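You operate a simulated robot arm through the tools that you are given. There is no shell and no other tool.

You are at the controls of a simulated two-armed robot. One attempt, no reset.

JOB
Brush the crumbs off the beech serving board and oil its top.
Fine: purple brush for the crumbs first, white brush from the oil saucer; both brushes back. Set down upright: purple lint brush, white oil brush. A coat counts when it lies all over at full strength: go over it till it gets no stronger. What is to be rubbed or washed off counts as gone when no trace of it is left.

The check looks at the end state, three seconds after you hand in, the way a careful person would. Anything else that was tipped, shoved, dropped, spilled or broken makes it a failure.

ROBOT AND FRAMES
Two 7-joint arms with fingered hands on one trunk that stands fixed in place. Base frame: the origin is at the foot of the trunk, x ahead of it, y to its left, z up. Units: m, rad, N and s.
The left shoulder is at [0.07, 0.162, 1.346], the right one opposite. With the tool pointing down near the work surface each hand reaches from about 0.26 to 0.8 m from the base axis, measured 20 degrees to its own side. Payload 4 kg a hand.
The TCP of each hand is the grasp point between the finger pads, 0.026 m short of the fingertips. In the tool frame z runs along the fingers and y along their closing line. The gripper opens to 0.132 m. The gripper's body begins 0.073 m behind the TCP. The gripper is a hand of 4 fingers: y runs from the thumb to the fingers, the wrist lies at [0, 0, -0.224] in the tool frame.
Orientation is that of the tool frame in the base frame, as [roll, pitch, yaw] about the fixed x, y, z axes, in that order (R = Rz(yaw) Ry(pitch) Rx(roll)). With the fingers straight down and closing along the base's y, the tool's x points along the base's -x, its y along +y and its z along -z.

CONTROLS
- The arms move only by the tool send_rows. It takes "left_rows", "right_rows" or both (then of equal length, played together; a hand with none holds still); each is a list of rows, each a list of 2 entries, a list of its own where there are three numbers: the shift along the base's x, y, z in units of 50 mm (1.0 is 50 mm), then the turn, a rotation vector about the base's x, y, z in units of 6 degrees (1.0 is 6 degrees). In form: [[[dx, dy, dz], [rx, ry, rz]], ...]. A call has 1 to 20 rows; each row shifts and turns the commanded pose from where the row before left it. A call with a number of a shift or a turn outside -1 to 1 is refused whole. A row lasts 0.2 s, in which the tool goes at most 0.05 m and 0.15 rad; a call with a longer step from one row to the next is refused whole. A pose out of reach is approached as far as the arm can. The call stops where the force on the tool passes 40 N (or 10 N more than at its start, if that is more) or the arm is blocked; 0.2 s more then pass. In this call time passes only in rows, and 0.2 s behind the last. The reply holds the time, the measured pose of the TCP, the force on the tool along the base axes, the opening and the grip force, in the units named above and with some noise, with the torque about the TCP (base axes, N m) and any sound that the robot's microphone picked up.
- Cameras (640 x 400 px; columns grow to the right, rows downward): "scene" is now at [0.1309, -0.0268, 1.5661]; the picture's right is [-0.32, -0.95, 0.00], its down [-0.63, 0.21, -0.75] and it looks along [0.71, -0.24, -0.66] (base axes); focal length 364 px, centre (320, 200). "left" rides on the left gripper at [-0.073, 0.006, -0.094] in its tool frame; the picture's right is [-0.08, -1.00, 0.00], its down [0.78, -0.06, -0.62] and it looks along [0.62, -0.05, 0.79] (tool axes); focal length 230 px, centre (320, 200). "right" rides on the right gripper at [0.073, 0.006, -0.094] in its tool frame; the picture's right is [-0.08, 1.00, 0.00], its down [-0.78, -0.06, -0.62] and it looks along [-0.61, -0.05, 0.79] (tool axes); focal length 230 px, centre (320, 200). There is no depth. A picture from a camera that has moved, and an enlarged one, comes with that camera's place and axes in the base frame and with its lens.
- camera(camera): a new picture of that camera. The clock stands still meanwhile.
- lift_body(by): slides the trunk up (or, below 0, down) by that many m; the arms and the scene camera ride with it, the base frame stays. It gives what a move gives, with no picture.
- set_fingers(finger1, finger2, finger3, thumb_bend, hand): sets how far each is bent, from 0 (flat) to 100 (curled in); at 30 the hand is open as for a grip, at 70 the pads meet at the TCP. One left out holds its place. A second passes; each finger stops where it meets its share of the squeeze, and holds until it gets a number again. It is the only way to open and close the hand. It gives what a move gives, with no picture; readings hold the bend of each and the force on the fingers (four entries, about 0 where the hand has none), thumb and palm.
- head_to(pan, tilt): turns the head with the scene camera to pan (to the left, within 1.501 rad either way) and tilt (down, from -0.506 to 1.204), counted from straight ahead of the robot. It gives what a move gives.
- inspect(camera, box): a new picture of the part [left, top, right, bottom] of that camera's present view, enlarged. The clock stands still meanwhile.
- finish_job(): hands the job in; it is judged then, once.

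Nothing tells you positions but the pictures and the camera data. Unless the task says otherwise, let go and move clear before handing in.

The tools are called as name(argument=value, ...) on one line, values as JSON. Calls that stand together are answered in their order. send_rows: Moves the arms, as the interface text tells. Its arguments: {"type":"object","properties":{"left_rows":{"type":"array","items":{"type":"array"}},"right_rows":{"type":"array","items":{"type":"array"}}},"required":[]} The other tools are called the same way: lift_body (by) slides the trunk up or down; set_fingers (finger1, finger2, finger3, thumb_bend, hand) moves the fingers one by one; head_to (pan, tilt) turns the head that bears the scene camera; camera (camera) takes a picture; inspect (camera, box) takes an enlarged picture of a part of a camera's view; finish_job () hands the job in.

At the start:

```text
t: 0.0
left_position: [0.5586, 0.0228, 1.1772]
left_ee_rot: [3.141, -0.001, 3.141]
left_wrist_force: [-0.6, 0.6, 0.4]
left_moment: [0.06, -0.01, 0.03]
left_finger_gap: 0.1319
left_finger_force: 0.1
left_shape: jaw
left_bend: [30.0, 30.0, 30.0, 30.0]
left_finger forces: [0.0, 0.0, 0.0, 0.1, 0.0, 0.0]
right_position: [0.4519, -0.3691, 1.2143]
right_ee_rot: [3.141, 0.0, 3.141]
right_wrist_force: [1.4, -0.6, 0.5]
right_moment: [-0.04, -0.03, 0.0]
right_finger_gap: 0.1318
right_finger_force: 0.1
right_shape: jaw
right_bend: [30.0, 30.0, 30.0, 30.0]
right_finger forces: [0.1, 0.0, 0.1, 0.0, 0.1, 0.1]
trunk travel left (down, up): [-0.825, 0.115]
head pan, tilt: [-0.323, 0.726]
```

scene: 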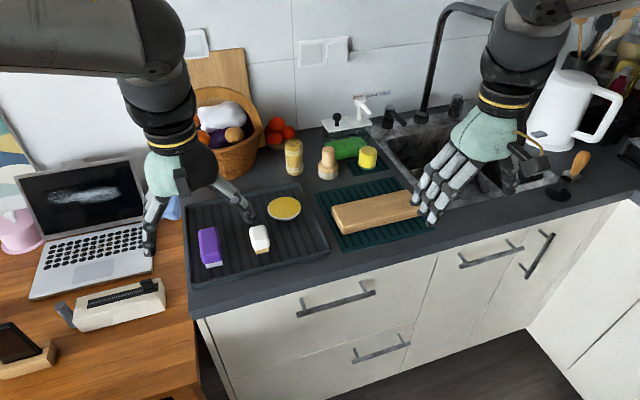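
right: 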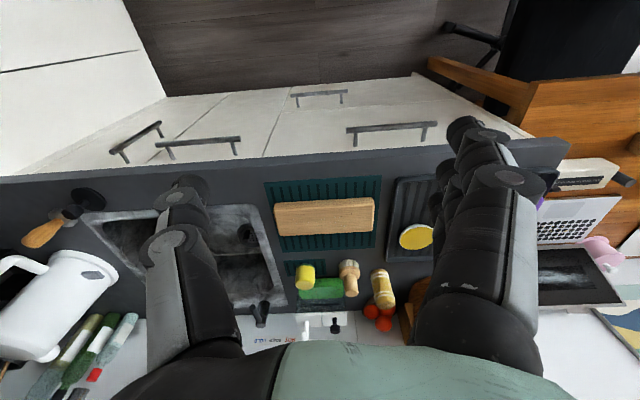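
left: 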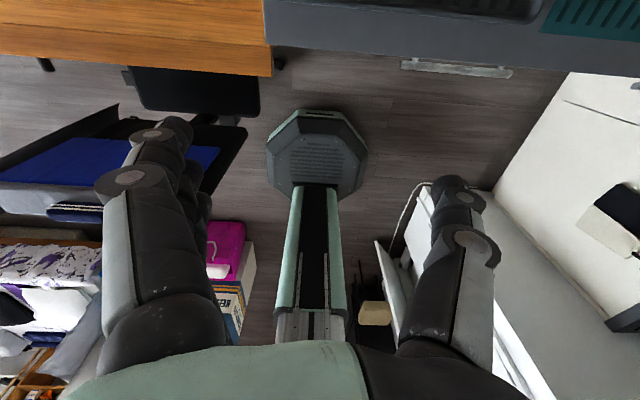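

The counter holds a dark tray with the purple brush, the white brush and the yellow oil saucer. To its right the beech board lies on a green mat. I'll look closer before moving.

inspect(camera="scene", box=[180, 170, 340, 270])

inspect(camera="scene", box=[300, 150, 460, 250])

inspect(camera="right", box=[250, 160, 450, 285])

```text
4.00 times, centred on (260, 220) of scene
camera zoom: at [0.1309, -0.0268, 1.5661], right [-0.32, -0.95, 0.0], down [-0.63, 0.21, -0.75], along [0.71, -0.24, -0.66], focal length 1458 px, centre (560, 120)
```

zoom: 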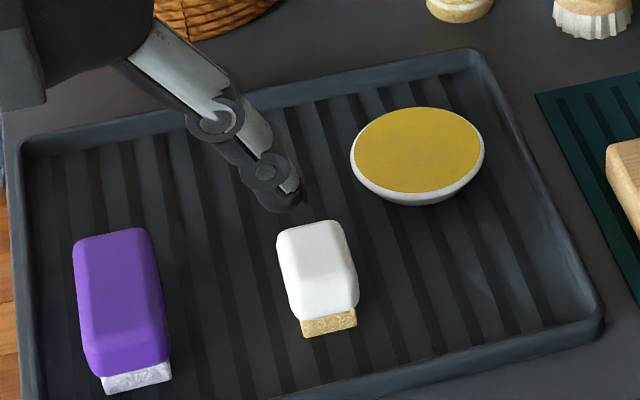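

```text
4.00 times, centred on (380, 200) of scene
camera zoom: at [0.1309, -0.0268, 1.5661], right [-0.32, -0.95, 0.0], down [-0.63, 0.21, -0.75], along [0.71, -0.24, -0.66], focal length 1458 px, centre (80, 200)
```

zoom: 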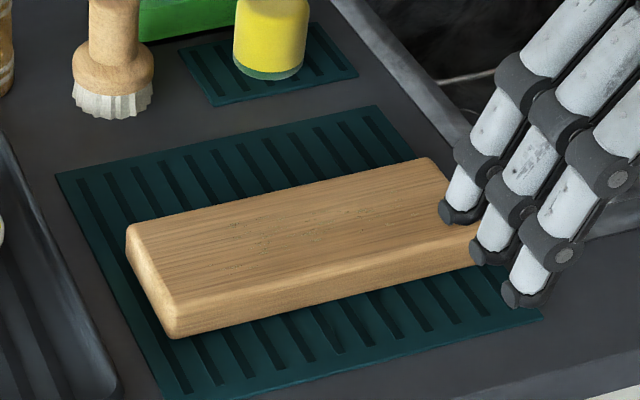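

```text
3.20 times, centred on (350, 222) of right
camera zoom: at [0.3789, -0.3642, 1.3084], right [0.08, 1.0, 0.0], down [0.78, -0.06, 0.62], along [0.61, -0.05, -0.79], focal length 736 px, centre (224, 128)
```

zoom: 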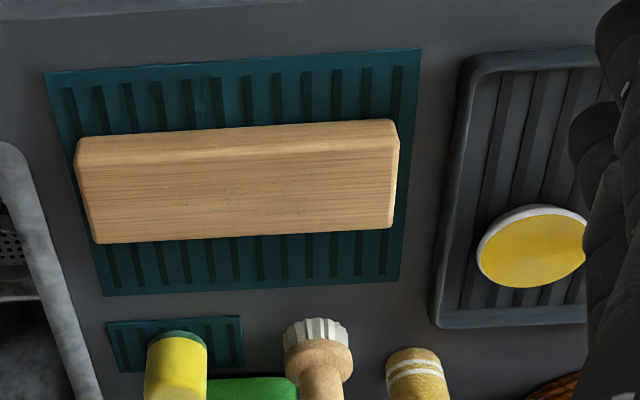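

The right hand hides part of the board, and the left hand hangs over the tray. I put the saucer near (0.82, -0.16), the purple brush near (0.71, 0.04), the white brush near (0.72, -0.08) and the board near (0.73, -0.38), with the counter at z of about 0.9. I'll move the left arm out of the way and shift the right hand for a better view.

send_rows(left_rows=[[[-0.6, 0.75, 0], [0, 0, 0]], [[-0.6, 0.75, 0], [0, 0, 0]], [[-0.6, 0.75, 0], [0, 0, 0]], [[-0.6, 0.75, 0], [0, 0, 0]], [[-0.6, 0.75, 0], [0, 0, 0]], [[-0.6, 0.75, 0], [0, 0, 0]]], right_rows=[[[-0.3, 0.9, 0.1], [0, 0, 0]], [[-0.3, 0.9, 0.1], [0, 0, 0]], [[-0.2, 0.9, 0.1], [0, 0, 0]], [[0, 0.9, 0], [0, 0, 0]], [[0, 0.6, 0], [0, 0, 0]], [[0, 0, 0], [0, 0, 0]]])

camera(camera="right")

camera(camera="scene")

```text
t: 1.4
left_position: [0.3756, 0.2493, 1.1796]
left_ee_rot: [-3.141, 0.004, 3.14]
left_wrist_force: [0.0, 0.3, -0.3]
left_moment: [-0.01, -0.02, -0.02]
left_finger_gap: 0.1319
left_finger_force: 0.1
left_shape: jaw
left_bend: [30.0, 30.0, 30.0, 30.0]
left_finger forces: [0.0, 0.0, 0.0, 0.0, 0.0, 0.0]
right_position: [0.408, -0.1587, 1.2323]
right_ee_rot: [3.141, 0.004, 3.14]
right_wrist_force: [0.0, -0.3, -0.4]
right_moment: [0.01, 0.0, 0.0]
right_finger_gap: 0.1322
right_finger_force: 0.1
right_shape: jaw
right_bend: [30.0, 30.0, 30.0, 30.0]
right_finger forces: [0.0, 0.0, 0.0, 0.1, 0.0, 0.1]
trunk travel left (down, up): [-0.825, 0.115]
head pan, tilt: [-0.323, 0.726]
```

```text
taken
camera right: at [0.3356, -0.1529, 1.326], right [0.08, 1.0, 0.0], down [0.78, -0.06, 0.62], along [0.62, -0.05, -0.79], focal length 230 px, centre (320, 200)
```

right: 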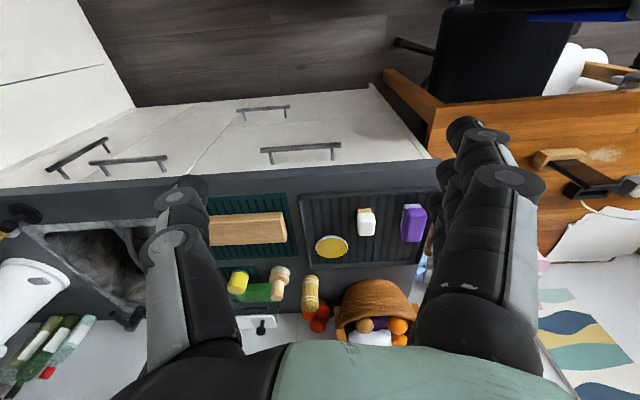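

```text
taken
camera scene: at [0.1269, -0.0252, 1.5665], right [-0.32, -0.95, 0.0], down [-0.63, 0.21, -0.75], along [0.71, -0.24, -0.66], focal length 364 px, centre (320, 200)
```

scene: 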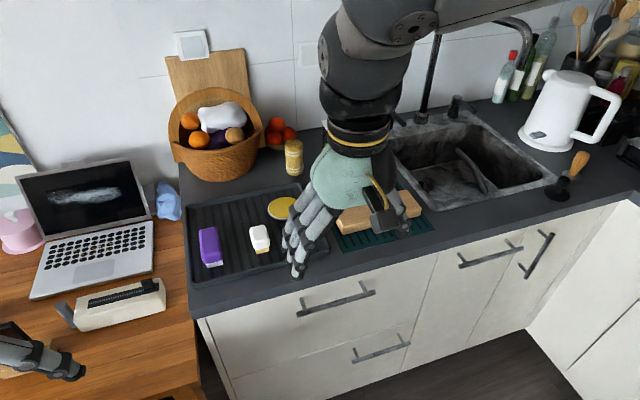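

The right camera now shows all the objects in view. I'll bring the right hand closer and lower for sharp views of the brushes.

send_rows(right_rows=[[[0.56, 0.55, -0.5], [0, 0, 0]], [[0.56, 0.55, -0.5], [0, 0, 0]], [[0.56, 0.55, -0.5], [0, 0, 0]], [[0.56, 0.55, -0.5], [0, 0, 0]], [[0, 0, 0], [0, 0, 0]]])

camera(camera="right")

inspect(camera="right", box=[240, 80, 440, 205])

inspect(camera="scene", box=[180, 170, 340, 270])

```text
t: 2.6
left_position: [0.3782, 0.248, 1.1788]
left_ee_rot: [-3.141, 0.0, 3.14]
left_wrist_force: [0.2, 0.7, -0.1]
left_moment: [0.03, 0.0, 0.01]
left_finger_gap: 0.1316
left_finger_force: 0.1
left_shape: jaw
left_bend: [30.0, 30.0, 30.0, 30.0]
left_finger forces: [0.0, 0.1, 0.1, 0.0, 0.1, 0.2]
right_position: [0.4794, -0.1425, 1.1389]
right_ee_rot: [3.139, 0.0, 3.14]
right_wrist_force: [-1.1, 0.2, 0.8]
right_moment: [-0.01, 0.0, 0.02]
right_finger_gap: 0.1318
right_finger_force: 0.1
right_shape: jaw
right_bend: [30.0, 30.0, 30.0, 30.0]
right_finger forces: [0.0, 0.1, 0.0, 0.0, 0.0, 0.0]
right hand out of reach, approached as far as the arm can: row 2, 3, 4
trunk travel left (down, up): [-0.825, 0.115]
head pan, tilt: [-0.323, 0.726]
```

```text
taken
camera right: at [0.4075, -0.1379, 1.2317], right [0.08, 1.0, 0.0], down [0.78, -0.06, 0.62], along [0.62, -0.05, -0.79], focal length 230 px, centre (320, 200)
```

right: 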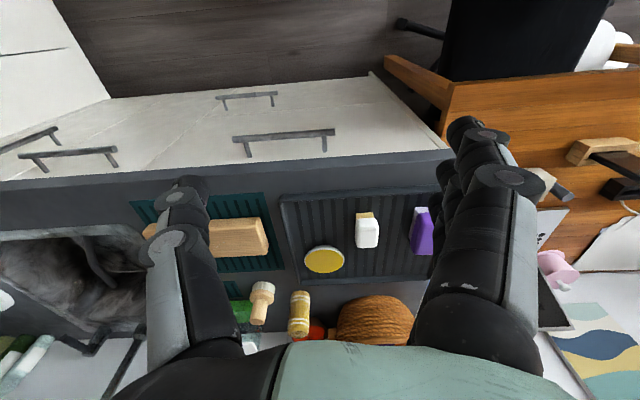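

```text
3.20 times, centred on (340, 142) of right
camera zoom: at [0.4075, -0.1379, 1.2317], right [0.08, 1.0, 0.0], down [0.78, -0.06, 0.62], along [0.62, -0.05, -0.79], focal length 736 px, centre (256, 384)
```

zoom: 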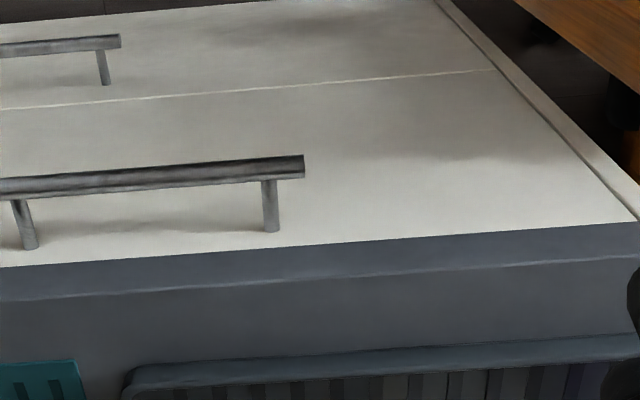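

```text
4.00 times, centred on (260, 220) of scene
camera zoom: at [0.1312, -0.0266, 1.5661], right [-0.32, -0.95, 0.0], down [-0.63, 0.21, -0.75], along [0.71, -0.24, -0.66], focal length 1458 px, centre (560, 120)
```

zoom: 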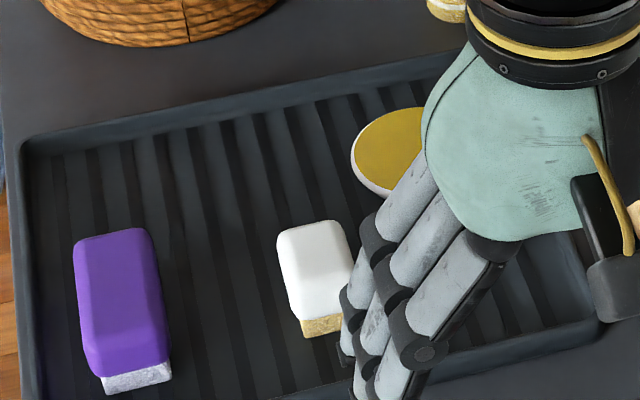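

The right hand stopped at y of about -0.14, which looks like a wrist joint limit rather than distance. I'll turn the hand about the vertical to see whether that frees it.

send_rows(right_rows=[[[0, 0, 0], [0, 0, 1]], [[0, 0, 0], [0, 0, 1]], [[0, 0, 0], [0, 0, 1]], [[0, 0, 0], [0, 0, 1]], [[0, 0, 0], [0, 0, 1]], [[0, 0, 0], [0, 0, 0]]])

```text
t: 4.0
left_position: [0.3791, 0.2476, 1.1798]
left_ee_rot: [3.141, -0.001, 3.141]
left_wrist_force: [0.9, 0.1, 0.6]
left_moment: [0.0, 0.03, 0.0]
left_finger_gap: 0.1322
left_finger_force: 0.0
left_shape: jaw
left_bend: [30.0, 30.0, 30.0, 30.0]
left_finger forces: [0.0, 0.0, 0.0, 0.0, 0.1, 0.1]
right_position: [0.4805, -0.1427, 1.1376]
right_ee_rot: [3.139, 0.004, -2.618]
right_wrist_force: [-0.2, 0.0, -0.6]
right_moment: [-0.01, -0.01, 0.01]
right_finger_gap: 0.1321
right_finger_force: 0.1
right_shape: jaw
right_bend: [30.0, 30.0, 30.0, 30.0]
right_finger forces: [0.0, 0.0, 0.0, 0.0, 0.1, 0.0]
trunk travel left (down, up): [-0.825, 0.115]
head pan, tilt: [-0.323, 0.726]
```

The turn worked. Now I'll try moving left with this yaw.

send_rows(right_rows=[[[0.3, 0.9, 0], [0, 0, 0]], [[0.3, 0.9, 0], [0, 0, 0]], [[0, 0, 0], [0, 0, 0]]])

camera(camera="scene")

```text
t: 4.8
left_position: [0.3779, 0.2487, 1.1789]
left_ee_rot: [-3.142, 0.0, -3.142]
left_wrist_force: [0.2, -0.5, 0.3]
left_moment: [-0.01, 0.05, 0.02]
left_finger_gap: 0.1322
left_finger_force: 0.1
left_shape: jaw
left_bend: [30.0, 30.0, 30.0, 30.0]
left_finger forces: [0.0, 0.0, 0.0, 0.1, 0.0, 0.1]
right_position: [0.4754, -0.141, 1.1408]
right_ee_rot: [3.14, 0.002, -2.619]
right_wrist_force: [-0.3, -0.1, -0.6]
right_moment: [-0.02, -0.01, -0.02]
right_finger_gap: 0.1318
right_finger_force: 0.0
right_shape: jaw
right_bend: [30.0, 30.0, 30.0, 30.0]
right_finger forces: [0.1, 0.1, 0.0, 0.0, 0.0, 0.0]
right hand out of reach, approached as far as the arm can: row 1, 2
trunk travel left (down, up): [-0.825, 0.115]
head pan, tilt: [-0.323, 0.726]
```

```text
taken
camera scene: at [0.1311, -0.0267, 1.5661], right [-0.32, -0.95, 0.0], down [-0.63, 0.21, -0.75], along [0.71, -0.24, -0.66], focal length 364 px, centre (320, 200)
```

scene: 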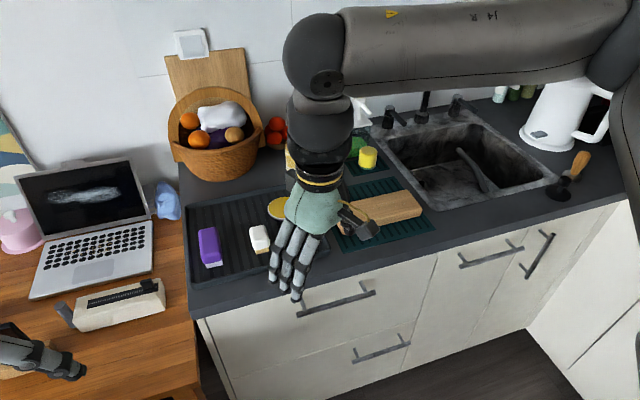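

Yaw was not the limit, so the arm's posture at this height probably is. I'll move forward and down toward working height and see how far it goes.

send_rows(right_rows=[[[0.5, 0, -0.3], [0, 0, -1]], [[0.5, 0, -0.3], [0, 0, -1]], [[0.5, 0, 0], [0, 0, -1]], [[0.5, 0, 0], [0, 0, -1]], [[0.5, 0, 0], [0, 0, -1]], [[0, 0, 0], [0, 0, 0]]])

camera(camera="right")

camera(camera="scene")

```text
t: 6.2
left_position: [0.3784, 0.2482, 1.1789]
left_ee_rot: [3.141, 0.001, -3.141]
left_wrist_force: [-0.6, 0.2, 0.0]
left_moment: [0.01, 0.01, 0.01]
left_finger_gap: 0.1317
left_finger_force: 0.1
left_shape: jaw
left_bend: [30.0, 30.0, 30.0, 30.0]
left_finger forces: [0.1, 0.1, 0.0, 0.1, 0.0, 0.0]
right_position: [0.5559, -0.1987, 1.121]
right_ee_rot: [3.136, 0.0, 3.137]
right_wrist_force: [0.1, -0.5, 0.4]
right_moment: [0.0, 0.04, 0.0]
right_finger_gap: 0.1319
right_finger_force: 0.2
right_shape: jaw
right_bend: [30.0, 30.0, 30.0, 30.0]
right_finger forces: [0.1, 0.0, 0.0, 0.1, 0.0, 0.1]
right hand out of reach, approached as far as the arm can: row 1, 2, 3, 4, 5
trunk travel left (down, up): [-0.825, 0.115]
head pan, tilt: [-0.323, 0.726]
```

```text
taken
camera right: at [0.484, -0.194, 1.2147], right [0.08, 1.0, 0.0], down [0.78, -0.07, 0.62], along [0.62, -0.05, -0.79], focal length 230 px, centre (320, 200)
```

right: 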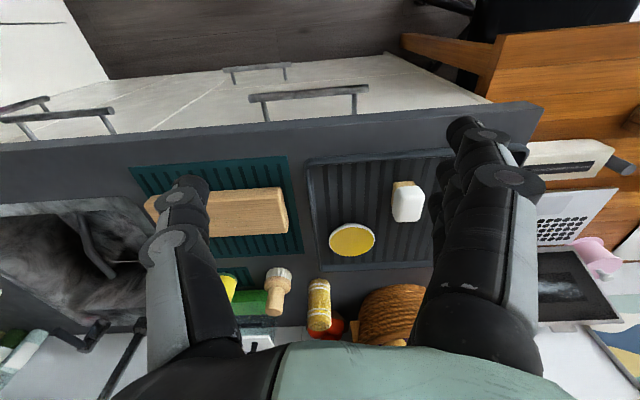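

```text
taken
camera scene: at [0.1306, -0.0264, 1.5661], right [-0.32, -0.95, 0.0], down [-0.63, 0.21, -0.75], along [0.71, -0.24, -0.66], focal length 364 px, centre (320, 200)
```

scene: 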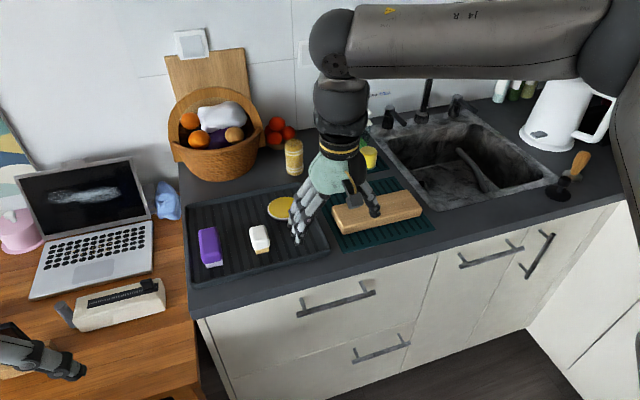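

The reach boundary seems tied to the posture at this height. I'll go straight down toward working height over the free gap, then check what is reachable from there.

send_rows(right_rows=[[[0, -0.3, -0.6], [0, 0, 0]], [[0, -0.3, -0.6], [0, 0, 0]], [[0, 0, -0.6], [0, 0, 0]], [[0, 0.5, 0], [0, 0, 0]], [[0, 0.5, 0], [0, 0, 0]], [[0, 0.5, 0], [0, 0, 0]], [[0, 0.5, 0], [0, 0, 0]], [[0, 0, 0], [0, 0, 0]]])

```text
t: 8.0
left_position: [0.3785, 0.2475, 1.1793]
left_ee_rot: [3.141, -0.002, -3.141]
left_wrist_force: [0.0, -0.1, -0.1]
left_moment: [0.03, 0.05, -0.01]
left_finger_gap: 0.1318
left_finger_force: 0.1
left_shape: jaw
left_bend: [30.0, 30.0, 30.0, 30.0]
left_finger forces: [0.0, 0.0, 0.1, 0.0, 0.0, 0.1]
right_position: [0.5136, -0.1821, 1.0592]
right_ee_rot: [3.138, 0.001, 3.14]
right_wrist_force: [-0.1, -0.4, -0.7]
right_moment: [0.03, 0.01, 0.0]
right_finger_gap: 0.1321
right_finger_force: 0.1
right_shape: jaw
right_bend: [30.0, 30.0, 30.0, 30.0]
right_finger forces: [0.0, 0.1, 0.0, 0.0, 0.1, 0.1]
right hand out of reach, approached as far as the arm can: row 3, 4, 5, 6, 7
trunk travel left (down, up): [-0.825, 0.115]
head pan, tilt: [-0.323, 0.726]
```

Lower is no easier: it looks as though the elbow is stuck out to the right with a shoulder joint at its limit. I'll turn the head to see how the arm is folded.

head_to(pan=-1.1, tilt=0.5)

camera(camera="scene")

camera(camera="left")

```text
t: 9.1
left_position: [0.3794, 0.2479, 1.1794]
left_ee_rot: [3.141, 0.0, -3.142]
left_wrist_force: [0.1, -1.0, 0.8]
left_moment: [0.0, 0.01, -0.01]
left_finger_gap: 0.1319
left_finger_force: 0.0
left_shape: jaw
left_bend: [30.0, 30.0, 30.0, 30.0]
left_finger forces: [0.0, 0.0, 0.0, 0.0, 0.1, 0.0]
right_position: [0.5138, -0.1824, 1.0595]
right_ee_rot: [3.137, 0.0, 3.138]
right_wrist_force: [-0.3, 0.1, 0.9]
right_moment: [0.0, 0.0, -0.01]
right_finger_gap: 0.1322
right_finger_force: 0.0
right_shape: jaw
right_bend: [30.0, 30.0, 30.0, 30.0]
right_finger forces: [0.0, 0.0, 0.1, 0.1, 0.0, 0.1]
trunk travel left (down, up): [-0.825, 0.115]
head pan, tilt: [-1.1, 0.499]
```

```text
taken
camera scene: at [0.0926, -0.081, 1.5859], right [-0.89, -0.45, 0.0], down [-0.22, 0.43, -0.88], along [0.4, -0.78, -0.48], focal length 364 px, centre (320, 200)
```

scene: 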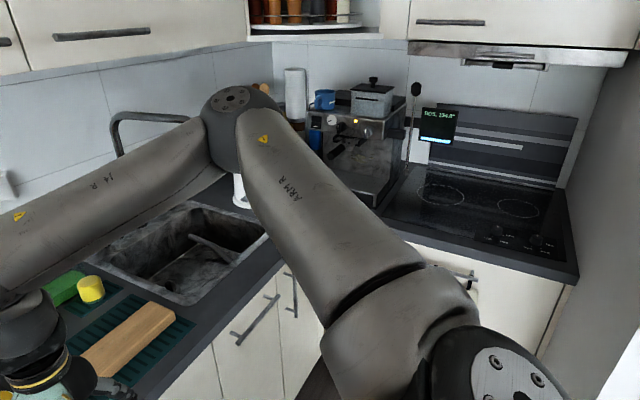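

```text
taken
camera left: at [0.452, 0.2526, 1.272], right [0.08, -1.0, 0.0], down [-0.78, -0.06, 0.62], along [-0.62, -0.05, -0.79], focal length 230 px, centre (320, 200)
```

left: 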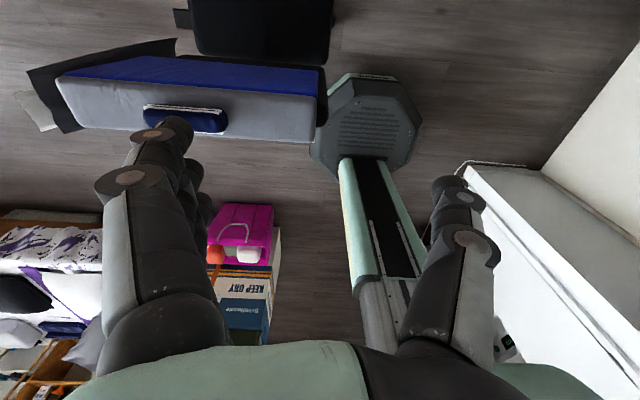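

The elbow stands high and out to the right. I'll test how far the arm goes along its own 20-degree line.

send_rows(right_rows=[[[0.3, -0.4, 0], [0, 0, 0]], [[0.6, -0.3, 0], [0, 0, 0]], [[0.6, -0.3, 0], [0, 0, 0]], [[0.6, -0.2, 0], [0, 0, 0]], [[0.6, -0.2, 0], [0, 0, 0]], [[0, 0, 0], [0, 0, 0]]])

camera(camera="scene")

```text
t: 10.5
left_position: [0.3789, 0.2476, 1.18]
left_ee_rot: [-3.141, 0.001, -3.141]
left_wrist_force: [0.5, 0.4, -0.1]
left_moment: [-0.02, -0.01, 0.02]
left_finger_gap: 0.1318
left_finger_force: 0.1
left_shape: jaw
left_bend: [30.0, 30.0, 30.0, 30.0]
left_finger forces: [0.0, 0.0, 0.0, 0.0, 0.0, 0.0]
right_position: [0.6065, -0.2788, 1.0731]
right_ee_rot: [3.139, 0.005, 3.139]
right_wrist_force: [-0.1, -0.2, 0.2]
right_moment: [-0.05, 0.03, -0.02]
right_finger_gap: 0.1319
right_finger_force: 0.0
right_shape: jaw
right_bend: [30.0, 30.0, 30.0, 30.0]
right_finger forces: [0.0, 0.0, 0.1, 0.0, 0.0, 0.0]
right hand out of reach, approached as far as the arm can: row 3, 4, 5
trunk travel left (down, up): [-0.825, 0.115]
head pan, tilt: [-1.1, 0.499]
```

```text
taken
camera scene: at [0.0925, -0.0809, 1.586], right [-0.89, -0.45, 0.0], down [-0.22, 0.43, -0.88], along [0.4, -0.78, -0.48], focal length 364 px, centre (320, 200)
```

scene: 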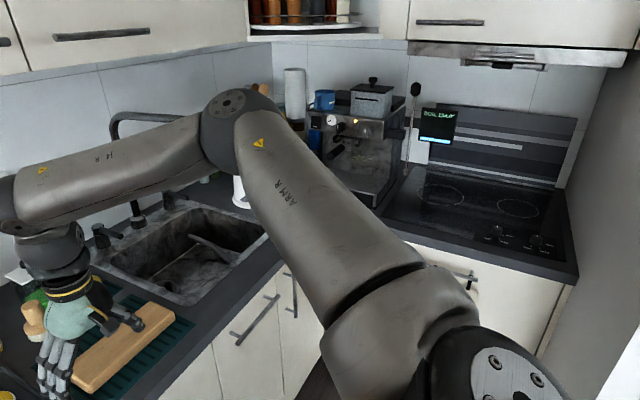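

The upper arm has not moved at all, so the shoulder is pinned in this posture while the elbow opens. I'll compare it with the left arm's posture.

head_to(pan=1.1, tilt=0.5)

camera(camera="scene")

```text
t: 12.6
left_position: [0.3781, 0.248, 1.1785]
left_ee_rot: [-3.14, -0.001, 3.14]
left_wrist_force: [-0.9, 0.1, -0.3]
left_moment: [0.0, 0.0, 0.01]
left_finger_gap: 0.1319
left_finger_force: 0.0
left_shape: jaw
left_bend: [30.0, 30.0, 30.0, 30.0]
left_finger forces: [0.0, 0.0, 0.0, 0.0, 0.0, 0.1]
right_position: [0.6061, -0.2798, 1.0728]
right_ee_rot: [3.138, 0.003, 3.14]
right_wrist_force: [0.1, -0.6, -0.3]
right_moment: [0.03, 0.0, -0.01]
right_finger_gap: 0.1318
right_finger_force: 0.1
right_shape: jaw
right_bend: [30.0, 30.0, 30.0, 30.0]
right_finger forces: [0.1, 0.0, 0.0, 0.1, 0.0, 0.0]
trunk travel left (down, up): [-0.825, 0.115]
head pan, tilt: [1.1, 0.499]
```

```text
taken
camera scene: at [0.0927, 0.081, 1.586], right [0.89, -0.45, 0.0], down [-0.22, -0.43, -0.88], along [0.4, 0.78, -0.48], focal length 364 px, centre (320, 200)
```

scene: 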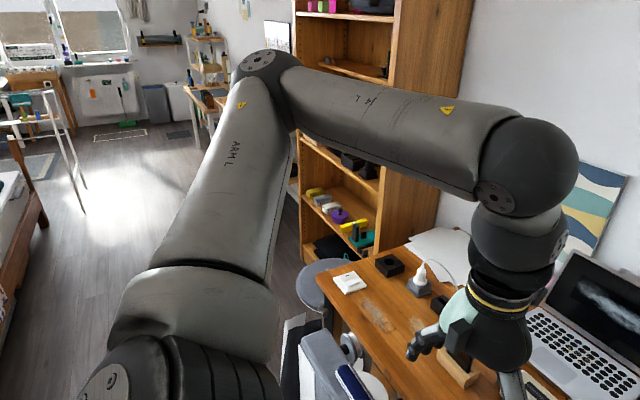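

Both arms hold the elbow high and outside. The forearm roll may be at its limit, pinning the elbow. I'll tilt the hand sideways to see whether that lets the elbow drop and the reach grow.

send_rows(right_rows=[[[0, 0, 0], [1, 0, 0]], [[0, 0, 0], [1, 0, 0]], [[0, 0, 0], [1, 0, 0]], [[0, 0, 0], [1, 0, 0]], [[0.6, 0, 0], [0, 0, 0]], [[0.6, 0, 0], [0, 0, 0]], [[0.6, 0, 0], [0, 0, 0]], [[0, 0, 0], [0, 0, 0]]])

head_to(pan=-1.1, tilt=0.5)

camera(camera="scene")

```text
t: 14.4
left_position: [0.3783, 0.2486, 1.1779]
left_ee_rot: [-3.141, 0.001, 3.14]
left_wrist_force: [0.1, -0.3, -0.3]
left_moment: [-0.02, 0.03, 0.03]
left_finger_gap: 0.132
left_finger_force: 0.1
left_shape: jaw
left_bend: [30.0, 30.0, 30.0, 30.0]
left_finger forces: [0.0, 0.1, 0.0, 0.0, 0.0, 0.0]
right_position: [0.6595, -0.2829, 1.0752]
right_ee_rot: [2.72, 0.002, 3.14]
right_wrist_force: [0.0, 0.1, 0.8]
right_moment: [0.01, 0.01, 0.02]
right_finger_gap: 0.1321
right_finger_force: 0.1
right_shape: jaw
right_bend: [30.0, 30.0, 30.0, 30.0]
right_finger forces: [0.0, 0.0, 0.0, 0.0, 0.1, 0.0]
right hand out of reach, approached as far as the arm can: row 6, 7
trunk travel left (down, up): [-0.825, 0.115]
head pan, tilt: [1.1, 0.499]
```

```text
t: 16.5
left_position: [0.3782, 0.2469, 1.1789]
left_ee_rot: [-3.141, -0.001, -3.142]
left_wrist_force: [-0.6, 0.9, -0.3]
left_moment: [0.02, 0.01, 0.0]
left_finger_gap: 0.1319
left_finger_force: 0.0
left_shape: jaw
left_bend: [30.0, 30.0, 30.0, 30.0]
left_finger forces: [0.1, 0.1, 0.0, 0.1, 0.0, 0.0]
right_position: [0.6595, -0.2832, 1.0748]
right_ee_rot: [2.721, 0.001, 3.14]
right_wrist_force: [-0.1, 0.0, 0.1]
right_moment: [0.0, -0.01, -0.02]
right_finger_gap: 0.1319
right_finger_force: 0.0
right_shape: jaw
right_bend: [30.0, 30.0, 30.0, 30.0]
right_finger forces: [0.0, 0.0, 0.0, 0.0, 0.0, 0.0]
trunk travel left (down, up): [-0.825, 0.115]
head pan, tilt: [-1.1, 0.499]
```

```text
taken
camera scene: at [0.0927, -0.0811, 1.586], right [-0.89, -0.45, 0.0], down [-0.22, 0.43, -0.88], along [0.4, -0.78, -0.48], focal length 364 px, centre (320, 200)
```

scene: 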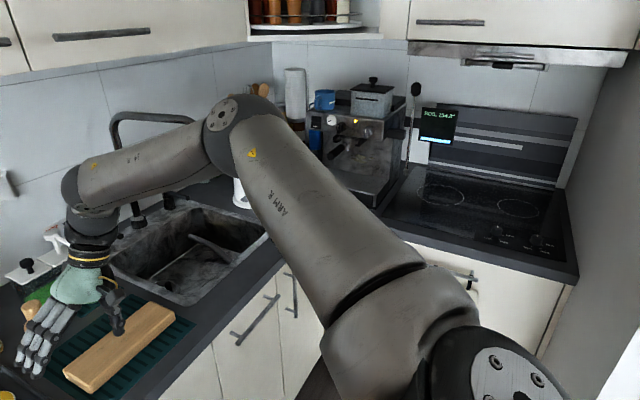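

The elbow has not moved in any of these, so the two shoulder joints look pinned. I'll pull the hand back and down in front of the counter to see how the elbow reacts.

send_rows(right_rows=[[[-0.7, 0, 0.3], [-1, 0, 0]], [[-0.7, 0, 0.3], [-1, 0, 0]], [[-0.7, 0, 0.3], [-1, 0, 0]], [[-0.7, 0, 0], [-1, 0, 0]], [[-0.9, 0, 0], [0, 0, 0]], [[-0.9, 0, 0], [0, 0, 0]], [[-0.9, 0, 0], [0, 0, 0]], [[0, 0, 0], [0, 0, 0]]])

camera(camera="scene")

```text
t: 18.3
left_position: [0.3787, 0.2487, 1.1788]
left_ee_rot: [-3.141, -0.004, -3.141]
left_wrist_force: [-0.1, 0.0, -0.4]
left_moment: [0.01, 0.01, 0.01]
left_finger_gap: 0.1319
left_finger_force: 0.0
left_shape: jaw
left_bend: [30.0, 30.0, 30.0, 30.0]
left_finger forces: [0.1, 0.0, 0.1, 0.0, 0.1, 0.1]
right_position: [0.3863, -0.2833, 1.1192]
right_ee_rot: [-3.141, -0.001, 3.14]
right_wrist_force: [0.5, 0.6, -0.6]
right_moment: [-0.01, 0.01, -0.02]
right_finger_gap: 0.132
right_finger_force: 0.0
right_shape: jaw
right_bend: [30.0, 30.0, 30.0, 30.0]
right_finger forces: [0.0, 0.0, 0.1, 0.0, 0.0, 0.0]
trunk travel left (down, up): [-0.825, 0.115]
head pan, tilt: [-1.1, 0.499]
```

```text
taken
camera scene: at [0.0933, -0.0809, 1.5859], right [-0.89, -0.45, 0.0], down [-0.22, 0.43, -0.88], along [0.4, -0.78, -0.48], focal length 364 px, centre (320, 200)
```

scene: 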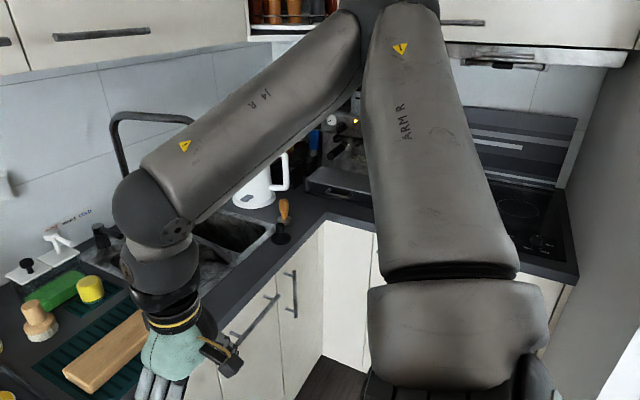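

The shoulder does move when I retract, and the elbow rises higher. I'll try lowering the hand in the free space in front of the counter to coax the elbow down.

send_rows(right_rows=[[[0, -0.5, -0.8], [0, 0, 0]], [[0, -0.5, -0.8], [0, 0, 0]], [[0, -0.5, -0.8], [0, 0, 0]], [[0, 0, -0.8], [0, 0, 0]], [[0, 0, -0.8], [0, 0, 0]], [[0, 0, 0], [0, 0, 0]]])

camera(camera="scene")

```text
t: 19.7
left_position: [0.3795, 0.2469, 1.1788]
left_ee_rot: [3.141, 0.0, 3.141]
left_wrist_force: [-0.8, -0.9, 0.0]
left_moment: [-0.02, 0.04, 0.02]
left_finger_gap: 0.132
left_finger_force: 0.1
left_shape: jaw
left_bend: [30.0, 30.0, 30.0, 30.0]
left_finger forces: [0.0, 0.0, 0.0, 0.0, 0.0, 0.1]
right_position: [0.3872, -0.3572, 0.9205]
right_ee_rot: [-3.141, 0.002, 3.14]
right_wrist_force: [-0.2, -0.3, 0.6]
right_moment: [0.0, -0.03, 0.02]
right_finger_gap: 0.1315
right_finger_force: 0.0
right_shape: jaw
right_bend: [30.0, 30.0, 30.0, 30.0]
right_finger forces: [0.0, 0.1, 0.1, 0.0, 0.1, 0.0]
trunk travel left (down, up): [-0.825, 0.115]
head pan, tilt: [-1.1, 0.499]
```

```text
taken
camera scene: at [0.0915, -0.0812, 1.586], right [-0.89, -0.45, 0.0], down [-0.22, 0.43, -0.88], along [0.4, -0.78, -0.48], focal length 364 px, centre (320, 200)
```

scene: 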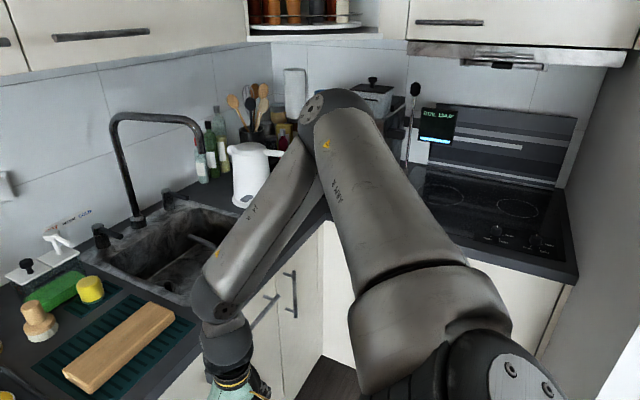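

Lower worked and the elbow came down. From here I'll go forward at z of about 1.03, along y of about -0.36 above the board.

send_rows(right_rows=[[[0, 0, 0.8], [0, 0, 0]], [[0, 0, 0.8], [0, 0, 0]], [[0, 0, 0.5], [0, 0, 0]], [[0.8, 0, 0], [0, 0, 0]], [[0.8, 0, 0], [0, 0, 0]], [[0.8, 0, 0], [0, 0, 0]], [[0.8, 0, 0], [0, 0, 0]], [[0.8, 0, 0], [0, 0, 0]], [[0.8, 0, 0], [0, 0, 0]], [[0.8, 0, 0], [0, 0, 0]], [[0, 0, 0], [0, 0, 0]]])

camera(camera="scene")

```text
t: 22.1
left_position: [0.3773, 0.2485, 1.1792]
left_ee_rot: [-3.142, 0.0, -3.141]
left_wrist_force: [0.5, 1.0, -0.6]
left_moment: [-0.01, -0.02, 0.02]
left_finger_gap: 0.1322
left_finger_force: 0.1
left_shape: jaw
left_bend: [30.0, 30.0, 30.0, 30.0]
left_finger forces: [0.0, 0.1, 0.1, 0.1, 0.0, 0.0]
right_position: [0.6262, -0.3639, 1.0359]
right_ee_rot: [-3.141, 0.001, 3.139]
right_wrist_force: [0.6, 1.0, 0.3]
right_moment: [0.03, 0.02, 0.0]
right_finger_gap: 0.1321
right_finger_force: 0.0
right_shape: jaw
right_bend: [30.0, 30.0, 30.0, 30.0]
right_finger forces: [0.0, 0.0, 0.0, 0.1, 0.1, 0.1]
right hand out of reach, approached as far as the arm can: row 10
trunk travel left (down, up): [-0.825, 0.115]
head pan, tilt: [-1.1, 0.499]
```

```text
taken
camera scene: at [0.0919, -0.0806, 1.586], right [-0.89, -0.45, 0.0], down [-0.22, 0.43, -0.88], along [0.4, -0.78, -0.48], focal length 364 px, centre (320, 200)
```

scene: 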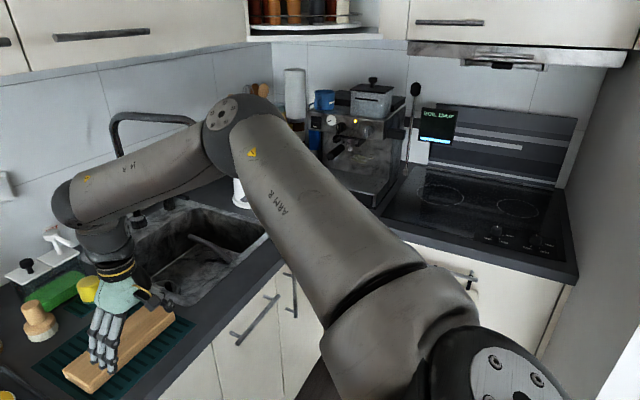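

The right elbow stops at the same spot again. The left arm started at (0.56, 0.02), which mirrors beyond this limit, so I'll send it back there and see what posture it uses.

send_rows(left_rows=[[[0.6, -0.75, 0], [0, 0, 0]], [[0.6, -0.75, 0], [0, 0, 0]], [[0.6, -0.75, 0], [0, 0, 0]], [[0.6, -0.75, 0], [0, 0, 0]], [[0.6, -0.75, 0], [0, 0, 0]], [[0.6, -0.75, 0], [0, 0, 0]]])

head_to(pan=1.1, tilt=0.5)

camera(camera="scene")

```text
t: 23.5
left_position: [0.5568, 0.0172, 1.1741]
left_ee_rot: [3.14, -0.002, 3.139]
left_wrist_force: [0.4, 0.6, 0.2]
left_moment: [0.01, 0.01, -0.01]
left_finger_gap: 0.1319
left_finger_force: 0.1
left_shape: jaw
left_bend: [30.0, 30.0, 30.0, 30.0]
left_finger forces: [0.0, 0.1, 0.0, 0.0, 0.1, 0.0]
right_position: [0.6287, -0.3666, 1.0351]
right_ee_rot: [3.138, 0.002, 3.139]
right_wrist_force: [-0.2, 0.0, -0.3]
right_moment: [0.03, 0.02, -0.01]
right_finger_gap: 0.1322
right_finger_force: 0.0
right_shape: jaw
right_bend: [30.0, 30.0, 30.0, 30.0]
right_finger forces: [0.0, 0.1, 0.0, 0.0, 0.1, 0.0]
trunk travel left (down, up): [-0.825, 0.115]
head pan, tilt: [-1.1, 0.499]
```

```text
t: 25.5
left_position: [0.5562, 0.021, 1.1755]
left_ee_rot: [3.141, 0.001, -3.141]
left_wrist_force: [-0.5, 0.0, 0.8]
left_moment: [0.0, 0.03, -0.04]
left_finger_gap: 0.1321
left_finger_force: 0.1
left_shape: jaw
left_bend: [30.0, 30.0, 30.0, 30.0]
left_finger forces: [0.1, 0.0, 0.0, 0.1, 0.0, 0.1]
right_position: [0.628, -0.363, 1.0365]
right_ee_rot: [3.139, 0.0, 3.139]
right_wrist_force: [0.3, -0.6, 0.6]
right_moment: [-0.01, 0.02, 0.0]
right_finger_gap: 0.1317
right_finger_force: 0.0
right_shape: jaw
right_bend: [30.0, 30.0, 30.0, 30.0]
right_finger forces: [0.1, 0.0, 0.0, 0.0, 0.1, 0.0]
trunk travel left (down, up): [-0.825, 0.115]
head pan, tilt: [1.1, 0.499]
```

```text
taken
camera scene: at [0.0928, 0.081, 1.586], right [0.89, -0.45, 0.0], down [-0.22, -0.43, -0.88], along [0.4, 0.78, -0.48], focal length 364 px, centre (320, 200)
```

scene: 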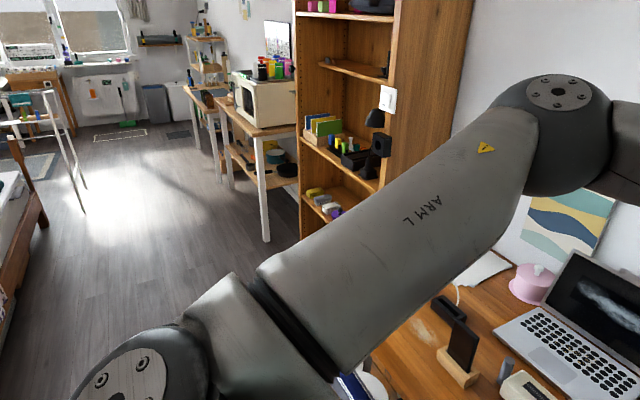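

The left elbow comes well forward, so the shoulder is not the limit. The angles suggest the right wrist cannot bend more than about 53° between forearm and hand. Tilting the hand forward so the fingers point away and down should free it, so I'll test that.

send_rows(right_rows=[[[0, 0, 0], [0, -1, 0]], [[0, 0, 0], [0, -1, 0]], [[0, 0, 0], [0, -1, 0]], [[0, 0, 0], [0, -1, 0]], [[0, 0, 0], [0, -1, 0]], [[0.6, 0, 0], [0, 0, 0]], [[0.6, 0, 0], [0, 0, 0]], [[0.6, 0, 0], [0, 0, 0]], [[0, 0, 0], [0, 0, 0]]], left_rows=[[[-0.6, 0.75, 0], [0, 0, 0]], [[-0.6, 0.75, 0], [0, 0, 0]], [[-0.6, 0.75, 0], [0, 0, 0]], [[-0.6, 0.75, 0], [0, 0, 0]], [[-0.6, 0.75, 0], [0, 0, 0]], [[-0.6, 0.75, 0], [0, 0, 0]], [[0, 0, 0], [0, 0, 0]], [[0, 0, 0], [0, 0, 0]], [[0, 0, 0], [0, 0, 0]]])

head_to(pan=-0.5, tilt=0.7)

camera(camera="scene")

camera(camera="right")

```text
t: 27.5
left_position: [0.3775, 0.2476, 1.1762]
left_ee_rot: [-3.14, 0.0, -3.141]
left_wrist_force: [-0.7, -0.9, 0.0]
left_moment: [0.03, -0.01, -0.02]
left_finger_gap: 0.132
left_finger_force: 0.0
left_shape: jaw
left_bend: [30.0, 30.0, 30.0, 30.0]
left_finger forces: [0.0, 0.1, 0.0, 0.0, 0.0, 0.0]
right_position: [0.7196, -0.3629, 1.0377]
right_ee_rot: [3.141, 0.524, -3.14]
right_wrist_force: [0.4, 0.3, 0.4]
right_moment: [0.0, -0.01, -0.02]
right_finger_gap: 0.1321
right_finger_force: 0.0
right_shape: jaw
right_bend: [30.0, 30.0, 30.0, 30.0]
right_finger forces: [0.0, 0.1, 0.0, 0.0, 0.0, 0.0]
trunk travel left (down, up): [-0.825, 0.115]
head pan, tilt: [1.1, 0.499]
```

```text
t: 29.2
left_position: [0.3785, 0.2471, 1.1753]
left_ee_rot: [-3.141, 0.0, -3.141]
left_wrist_force: [-0.2, 0.3, -0.3]
left_moment: [0.02, -0.02, -0.03]
left_finger_gap: 0.1318
left_finger_force: 0.0
left_shape: jaw
left_bend: [30.0, 30.0, 30.0, 30.0]
left_finger forces: [0.0, 0.0, 0.0, 0.1, 0.0, 0.0]
right_position: [0.7178, -0.3635, 1.0359]
right_ee_rot: [3.14, 0.523, 3.14]
right_wrist_force: [1.1, -0.6, 0.3]
right_moment: [0.0, 0.0, 0.03]
right_finger_gap: 0.1319
right_finger_force: 0.0
right_shape: jaw
right_bend: [30.0, 30.0, 30.0, 30.0]
right_finger forces: [0.0, 0.0, 0.1, 0.0, 0.1, 0.0]
trunk travel left (down, up): [-0.825, 0.115]
head pan, tilt: [-0.499, 0.7]
```

```text
taken
camera scene: at [0.1259, -0.0406, 1.5682], right [-0.48, -0.88, 0.0], down [-0.57, 0.31, -0.76], along [0.67, -0.37, -0.64], focal length 364 px, centre (320, 200)
```

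scene: 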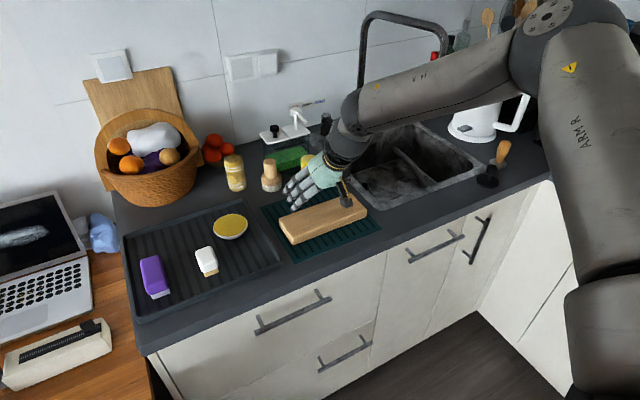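

```text
taken
camera right: at [0.6097, -0.3585, 1.0813], right [0.07, 1.0, 0.04], down [0.37, -0.06, 0.93], along [0.93, -0.05, -0.37], focal length 230 px, centre (320, 200)
```

right: 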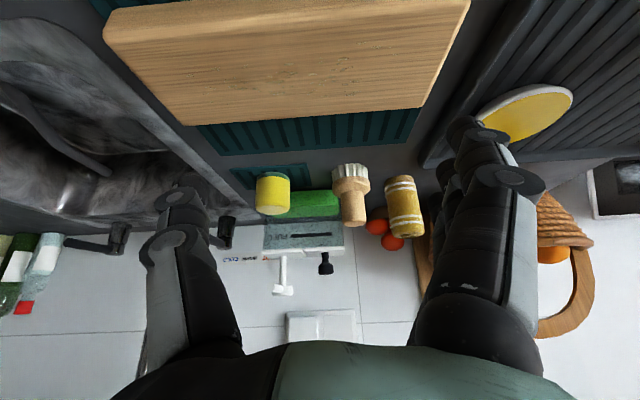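

That confirms it: with a 30° forward tilt the hand reached (0.72, -0.36) easily. Now I'll measure the brushes, saucer and board with zoomed pictures.

inspect(camera="scene", box=[120, 190, 280, 290])

inspect(camera="scene", box=[130, 240, 226, 300])

inspect(camera="scene", box=[255, 170, 383, 250])

```text
4.00 times, centred on (200, 240) of scene
camera zoom: at [0.1259, -0.0406, 1.5682], right [-0.48, -0.88, 0.0], down [-0.57, 0.31, -0.76], along [0.67, -0.37, -0.64], focal length 1458 px, centre (800, 40)
```

zoom: 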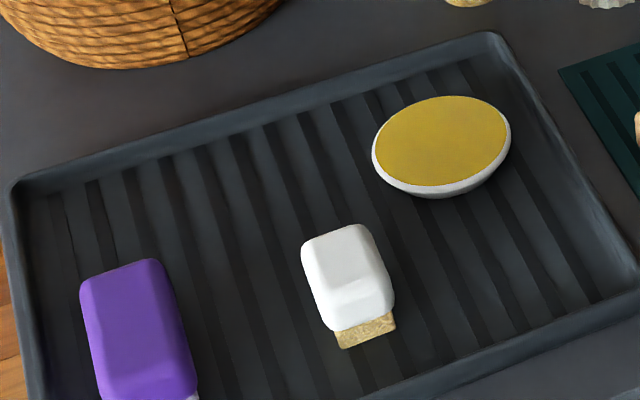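

```text
6.67 times, centred on (178, 270) of scene
camera zoom: at [0.1259, -0.0406, 1.5682], right [-0.48, -0.88, 0.0], down [-0.57, 0.31, -0.76], along [0.67, -0.37, -0.64], focal length 2430 px, centre (1267, -267)
```

zoom: 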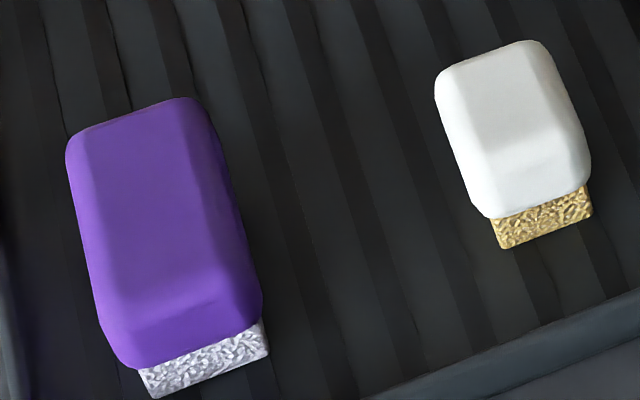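

```text
5.00 times, centred on (319, 210) of scene
camera zoom: at [0.1259, -0.0406, 1.5682], right [-0.48, -0.88, 0.0], down [-0.57, 0.31, -0.76], along [0.67, -0.37, -0.64], focal length 1822 px, centre (325, 150)
```

zoom: 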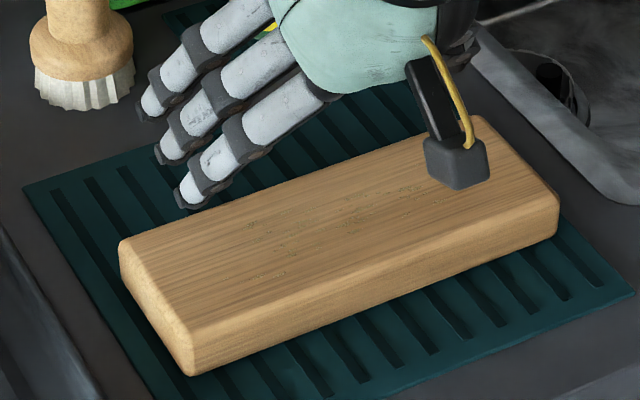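

The tray floor comes out at z of about 0.904. The white brush's pad front edge is at x of about 0.703, with y from -0.061 to -0.091. I'll move the right hand camera in front of the tray for a close second view.

send_rows(right_rows=[[[-0.6, 0, 0.5], [0, 0, 0]], [[-0.6, 0.4, 0.4], [0, 0, 0]], [[-0.5, 0.8, 0], [0, 0.5, 0]], [[-0.5, 0.8, 0], [0, 0.5, 0]], [[-0.4, 0.8, 0], [0, 0.5, 0]], [[-0.4, 0.8, 0], [0, 0.5, 0]], [[-0.3, 0.8, 0], [0, 0.5, 0]], [[-0.2, 0.9, 0], [0, 0, 0]], [[0, 0.9, 0], [0, 0, 0]], [[0, 0.4, 0], [0, 0, 0]], [[0, 0, 0], [0, 0, 0]]])

camera(camera="right")

```text
t: 31.6
left_position: [0.379, 0.246, 1.1761]
left_ee_rot: [3.141, 0.001, 3.141]
left_wrist_force: [0.6, 0.4, -0.5]
left_moment: [-0.02, 0.0, 0.01]
left_finger_gap: 0.1316
left_finger_force: 0.1
left_shape: jaw
left_bend: [30.0, 30.0, 30.0, 30.0]
left_finger forces: [0.1, 0.0, 0.0, 0.1, 0.0, 0.0]
right_position: [0.5104, -0.1355, 1.1079]
right_ee_rot: [3.137, 0.262, 3.14]
right_wrist_force: [1.0, 0.1, -0.1]
right_moment: [0.0, 0.01, 0.01]
right_finger_gap: 0.1317
right_finger_force: 0.1
right_shape: jaw
right_bend: [30.0, 30.0, 30.0, 30.0]
right_finger forces: [0.0, 0.0, 0.0, 0.0, 0.0, 0.0]
right hand out of reach, approached as far as the arm can: row 7, 8, 9, 10
trunk travel left (down, up): [-0.825, 0.115]
head pan, tilt: [-0.499, 0.7]
```

```text
taken
camera right: at [0.4172, -0.1313, 1.1797], right [0.07, 1.0, 0.02], down [0.6, -0.06, 0.8], along [0.8, -0.05, -0.6], focal length 230 px, centre (320, 200)
```

right: 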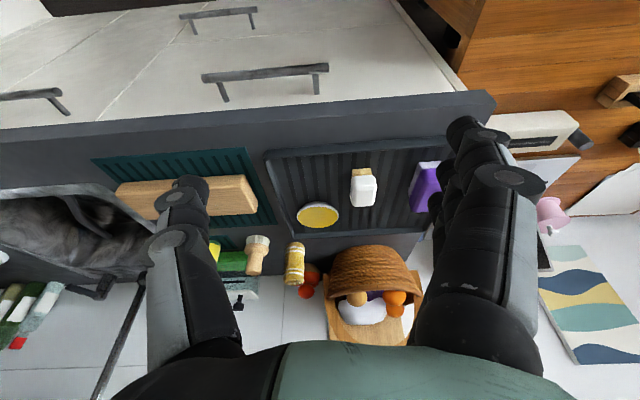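

The sideways limit shows again at 15° tilt. Raising the trunk should let the forearm point more steeply down, which eases the wrist, so I'll raise it and test reaching toward the purple brush with a 30° tilt.

lift_body(by=0.11)

send_rows(right_rows=[[[0.3, 0, -0.5], [0, -0.5, 0]], [[0.3, 0, -0.5], [0, -0.5, 0]], [[0.3, 0, -0.5], [0, -0.5, 0]], [[0.5, 0, -0.5], [0, -0.5, 0]], [[0.5, 0, -0.5], [0, -0.5, 0]], [[0.5, 0, -0.5], [0, 0, 0]], [[0.4, 0, -0.5], [0, 0, 0]], [[0, 0.5, 0], [0, 0, 0]], [[0, 0.5, 0], [0, 0, 0]], [[0, 0.5, 0], [0, 0, 0]], [[0, 0.5, 0], [0, 0, 0]], [[0, 0.5, 0], [0, 0, 0]], [[0, 0, 0], [0, 0, 0]]])

```text
t: 33.0
left_position: [0.3779, 0.2462, 1.2858]
left_ee_rot: [3.14, -0.001, -3.141]
left_wrist_force: [-0.3, -0.4, -0.3]
left_moment: [-0.02, 0.01, 0.0]
left_finger_gap: 0.1319
left_finger_force: 0.2
left_shape: jaw
left_bend: [30.0, 30.0, 30.0, 30.0]
left_finger forces: [0.1, 0.1, 0.0, 0.1, 0.1, 0.0]
right_position: [0.5119, -0.1361, 1.2185]
right_ee_rot: [3.14, 0.262, 3.14]
right_wrist_force: [0.0, 0.0, -0.7]
right_moment: [-0.04, -0.02, 0.01]
right_finger_gap: 0.1317
right_finger_force: 0.0
right_shape: jaw
right_bend: [30.0, 30.0, 30.0, 30.0]
right_finger forces: [0.0, 0.0, 0.0, 0.0, 0.0, 0.1]
trunk travel left (down, up): [-0.935, 0.005]
head pan, tilt: [-0.499, 0.7]
```

```text
t: 35.8
left_position: [0.3786, 0.2461, 1.2863]
left_ee_rot: [-3.141, 0.0, 3.14]
left_wrist_force: [-0.4, 0.5, 0.1]
left_moment: [0.0, -0.01, 0.01]
left_finger_gap: 0.1322
left_finger_force: 0.1
left_shape: jaw
left_bend: [30.0, 30.0, 30.0, 30.0]
left_finger forces: [0.0, 0.1, 0.0, 0.0, 0.0, 0.0]
right_position: [0.5823, -0.1691, 1.1576]
right_ee_rot: [3.135, 0.524, 3.14]
right_wrist_force: [0.1, -0.3, 0.4]
right_moment: [0.01, 0.0, -0.03]
right_finger_gap: 0.1319
right_finger_force: 0.1
right_shape: jaw
right_bend: [30.0, 30.0, 30.0, 30.0]
right_finger forces: [0.1, 0.0, 0.0, 0.0, 0.0, 0.1]
right hand out of reach, approached as far as the arm can: row 1, 2, 3, 4, 5, 6, 7, 8, 9, 10, 11, 12
trunk travel left (down, up): [-0.935, 0.005]
head pan, tilt: [-0.499, 0.7]
```

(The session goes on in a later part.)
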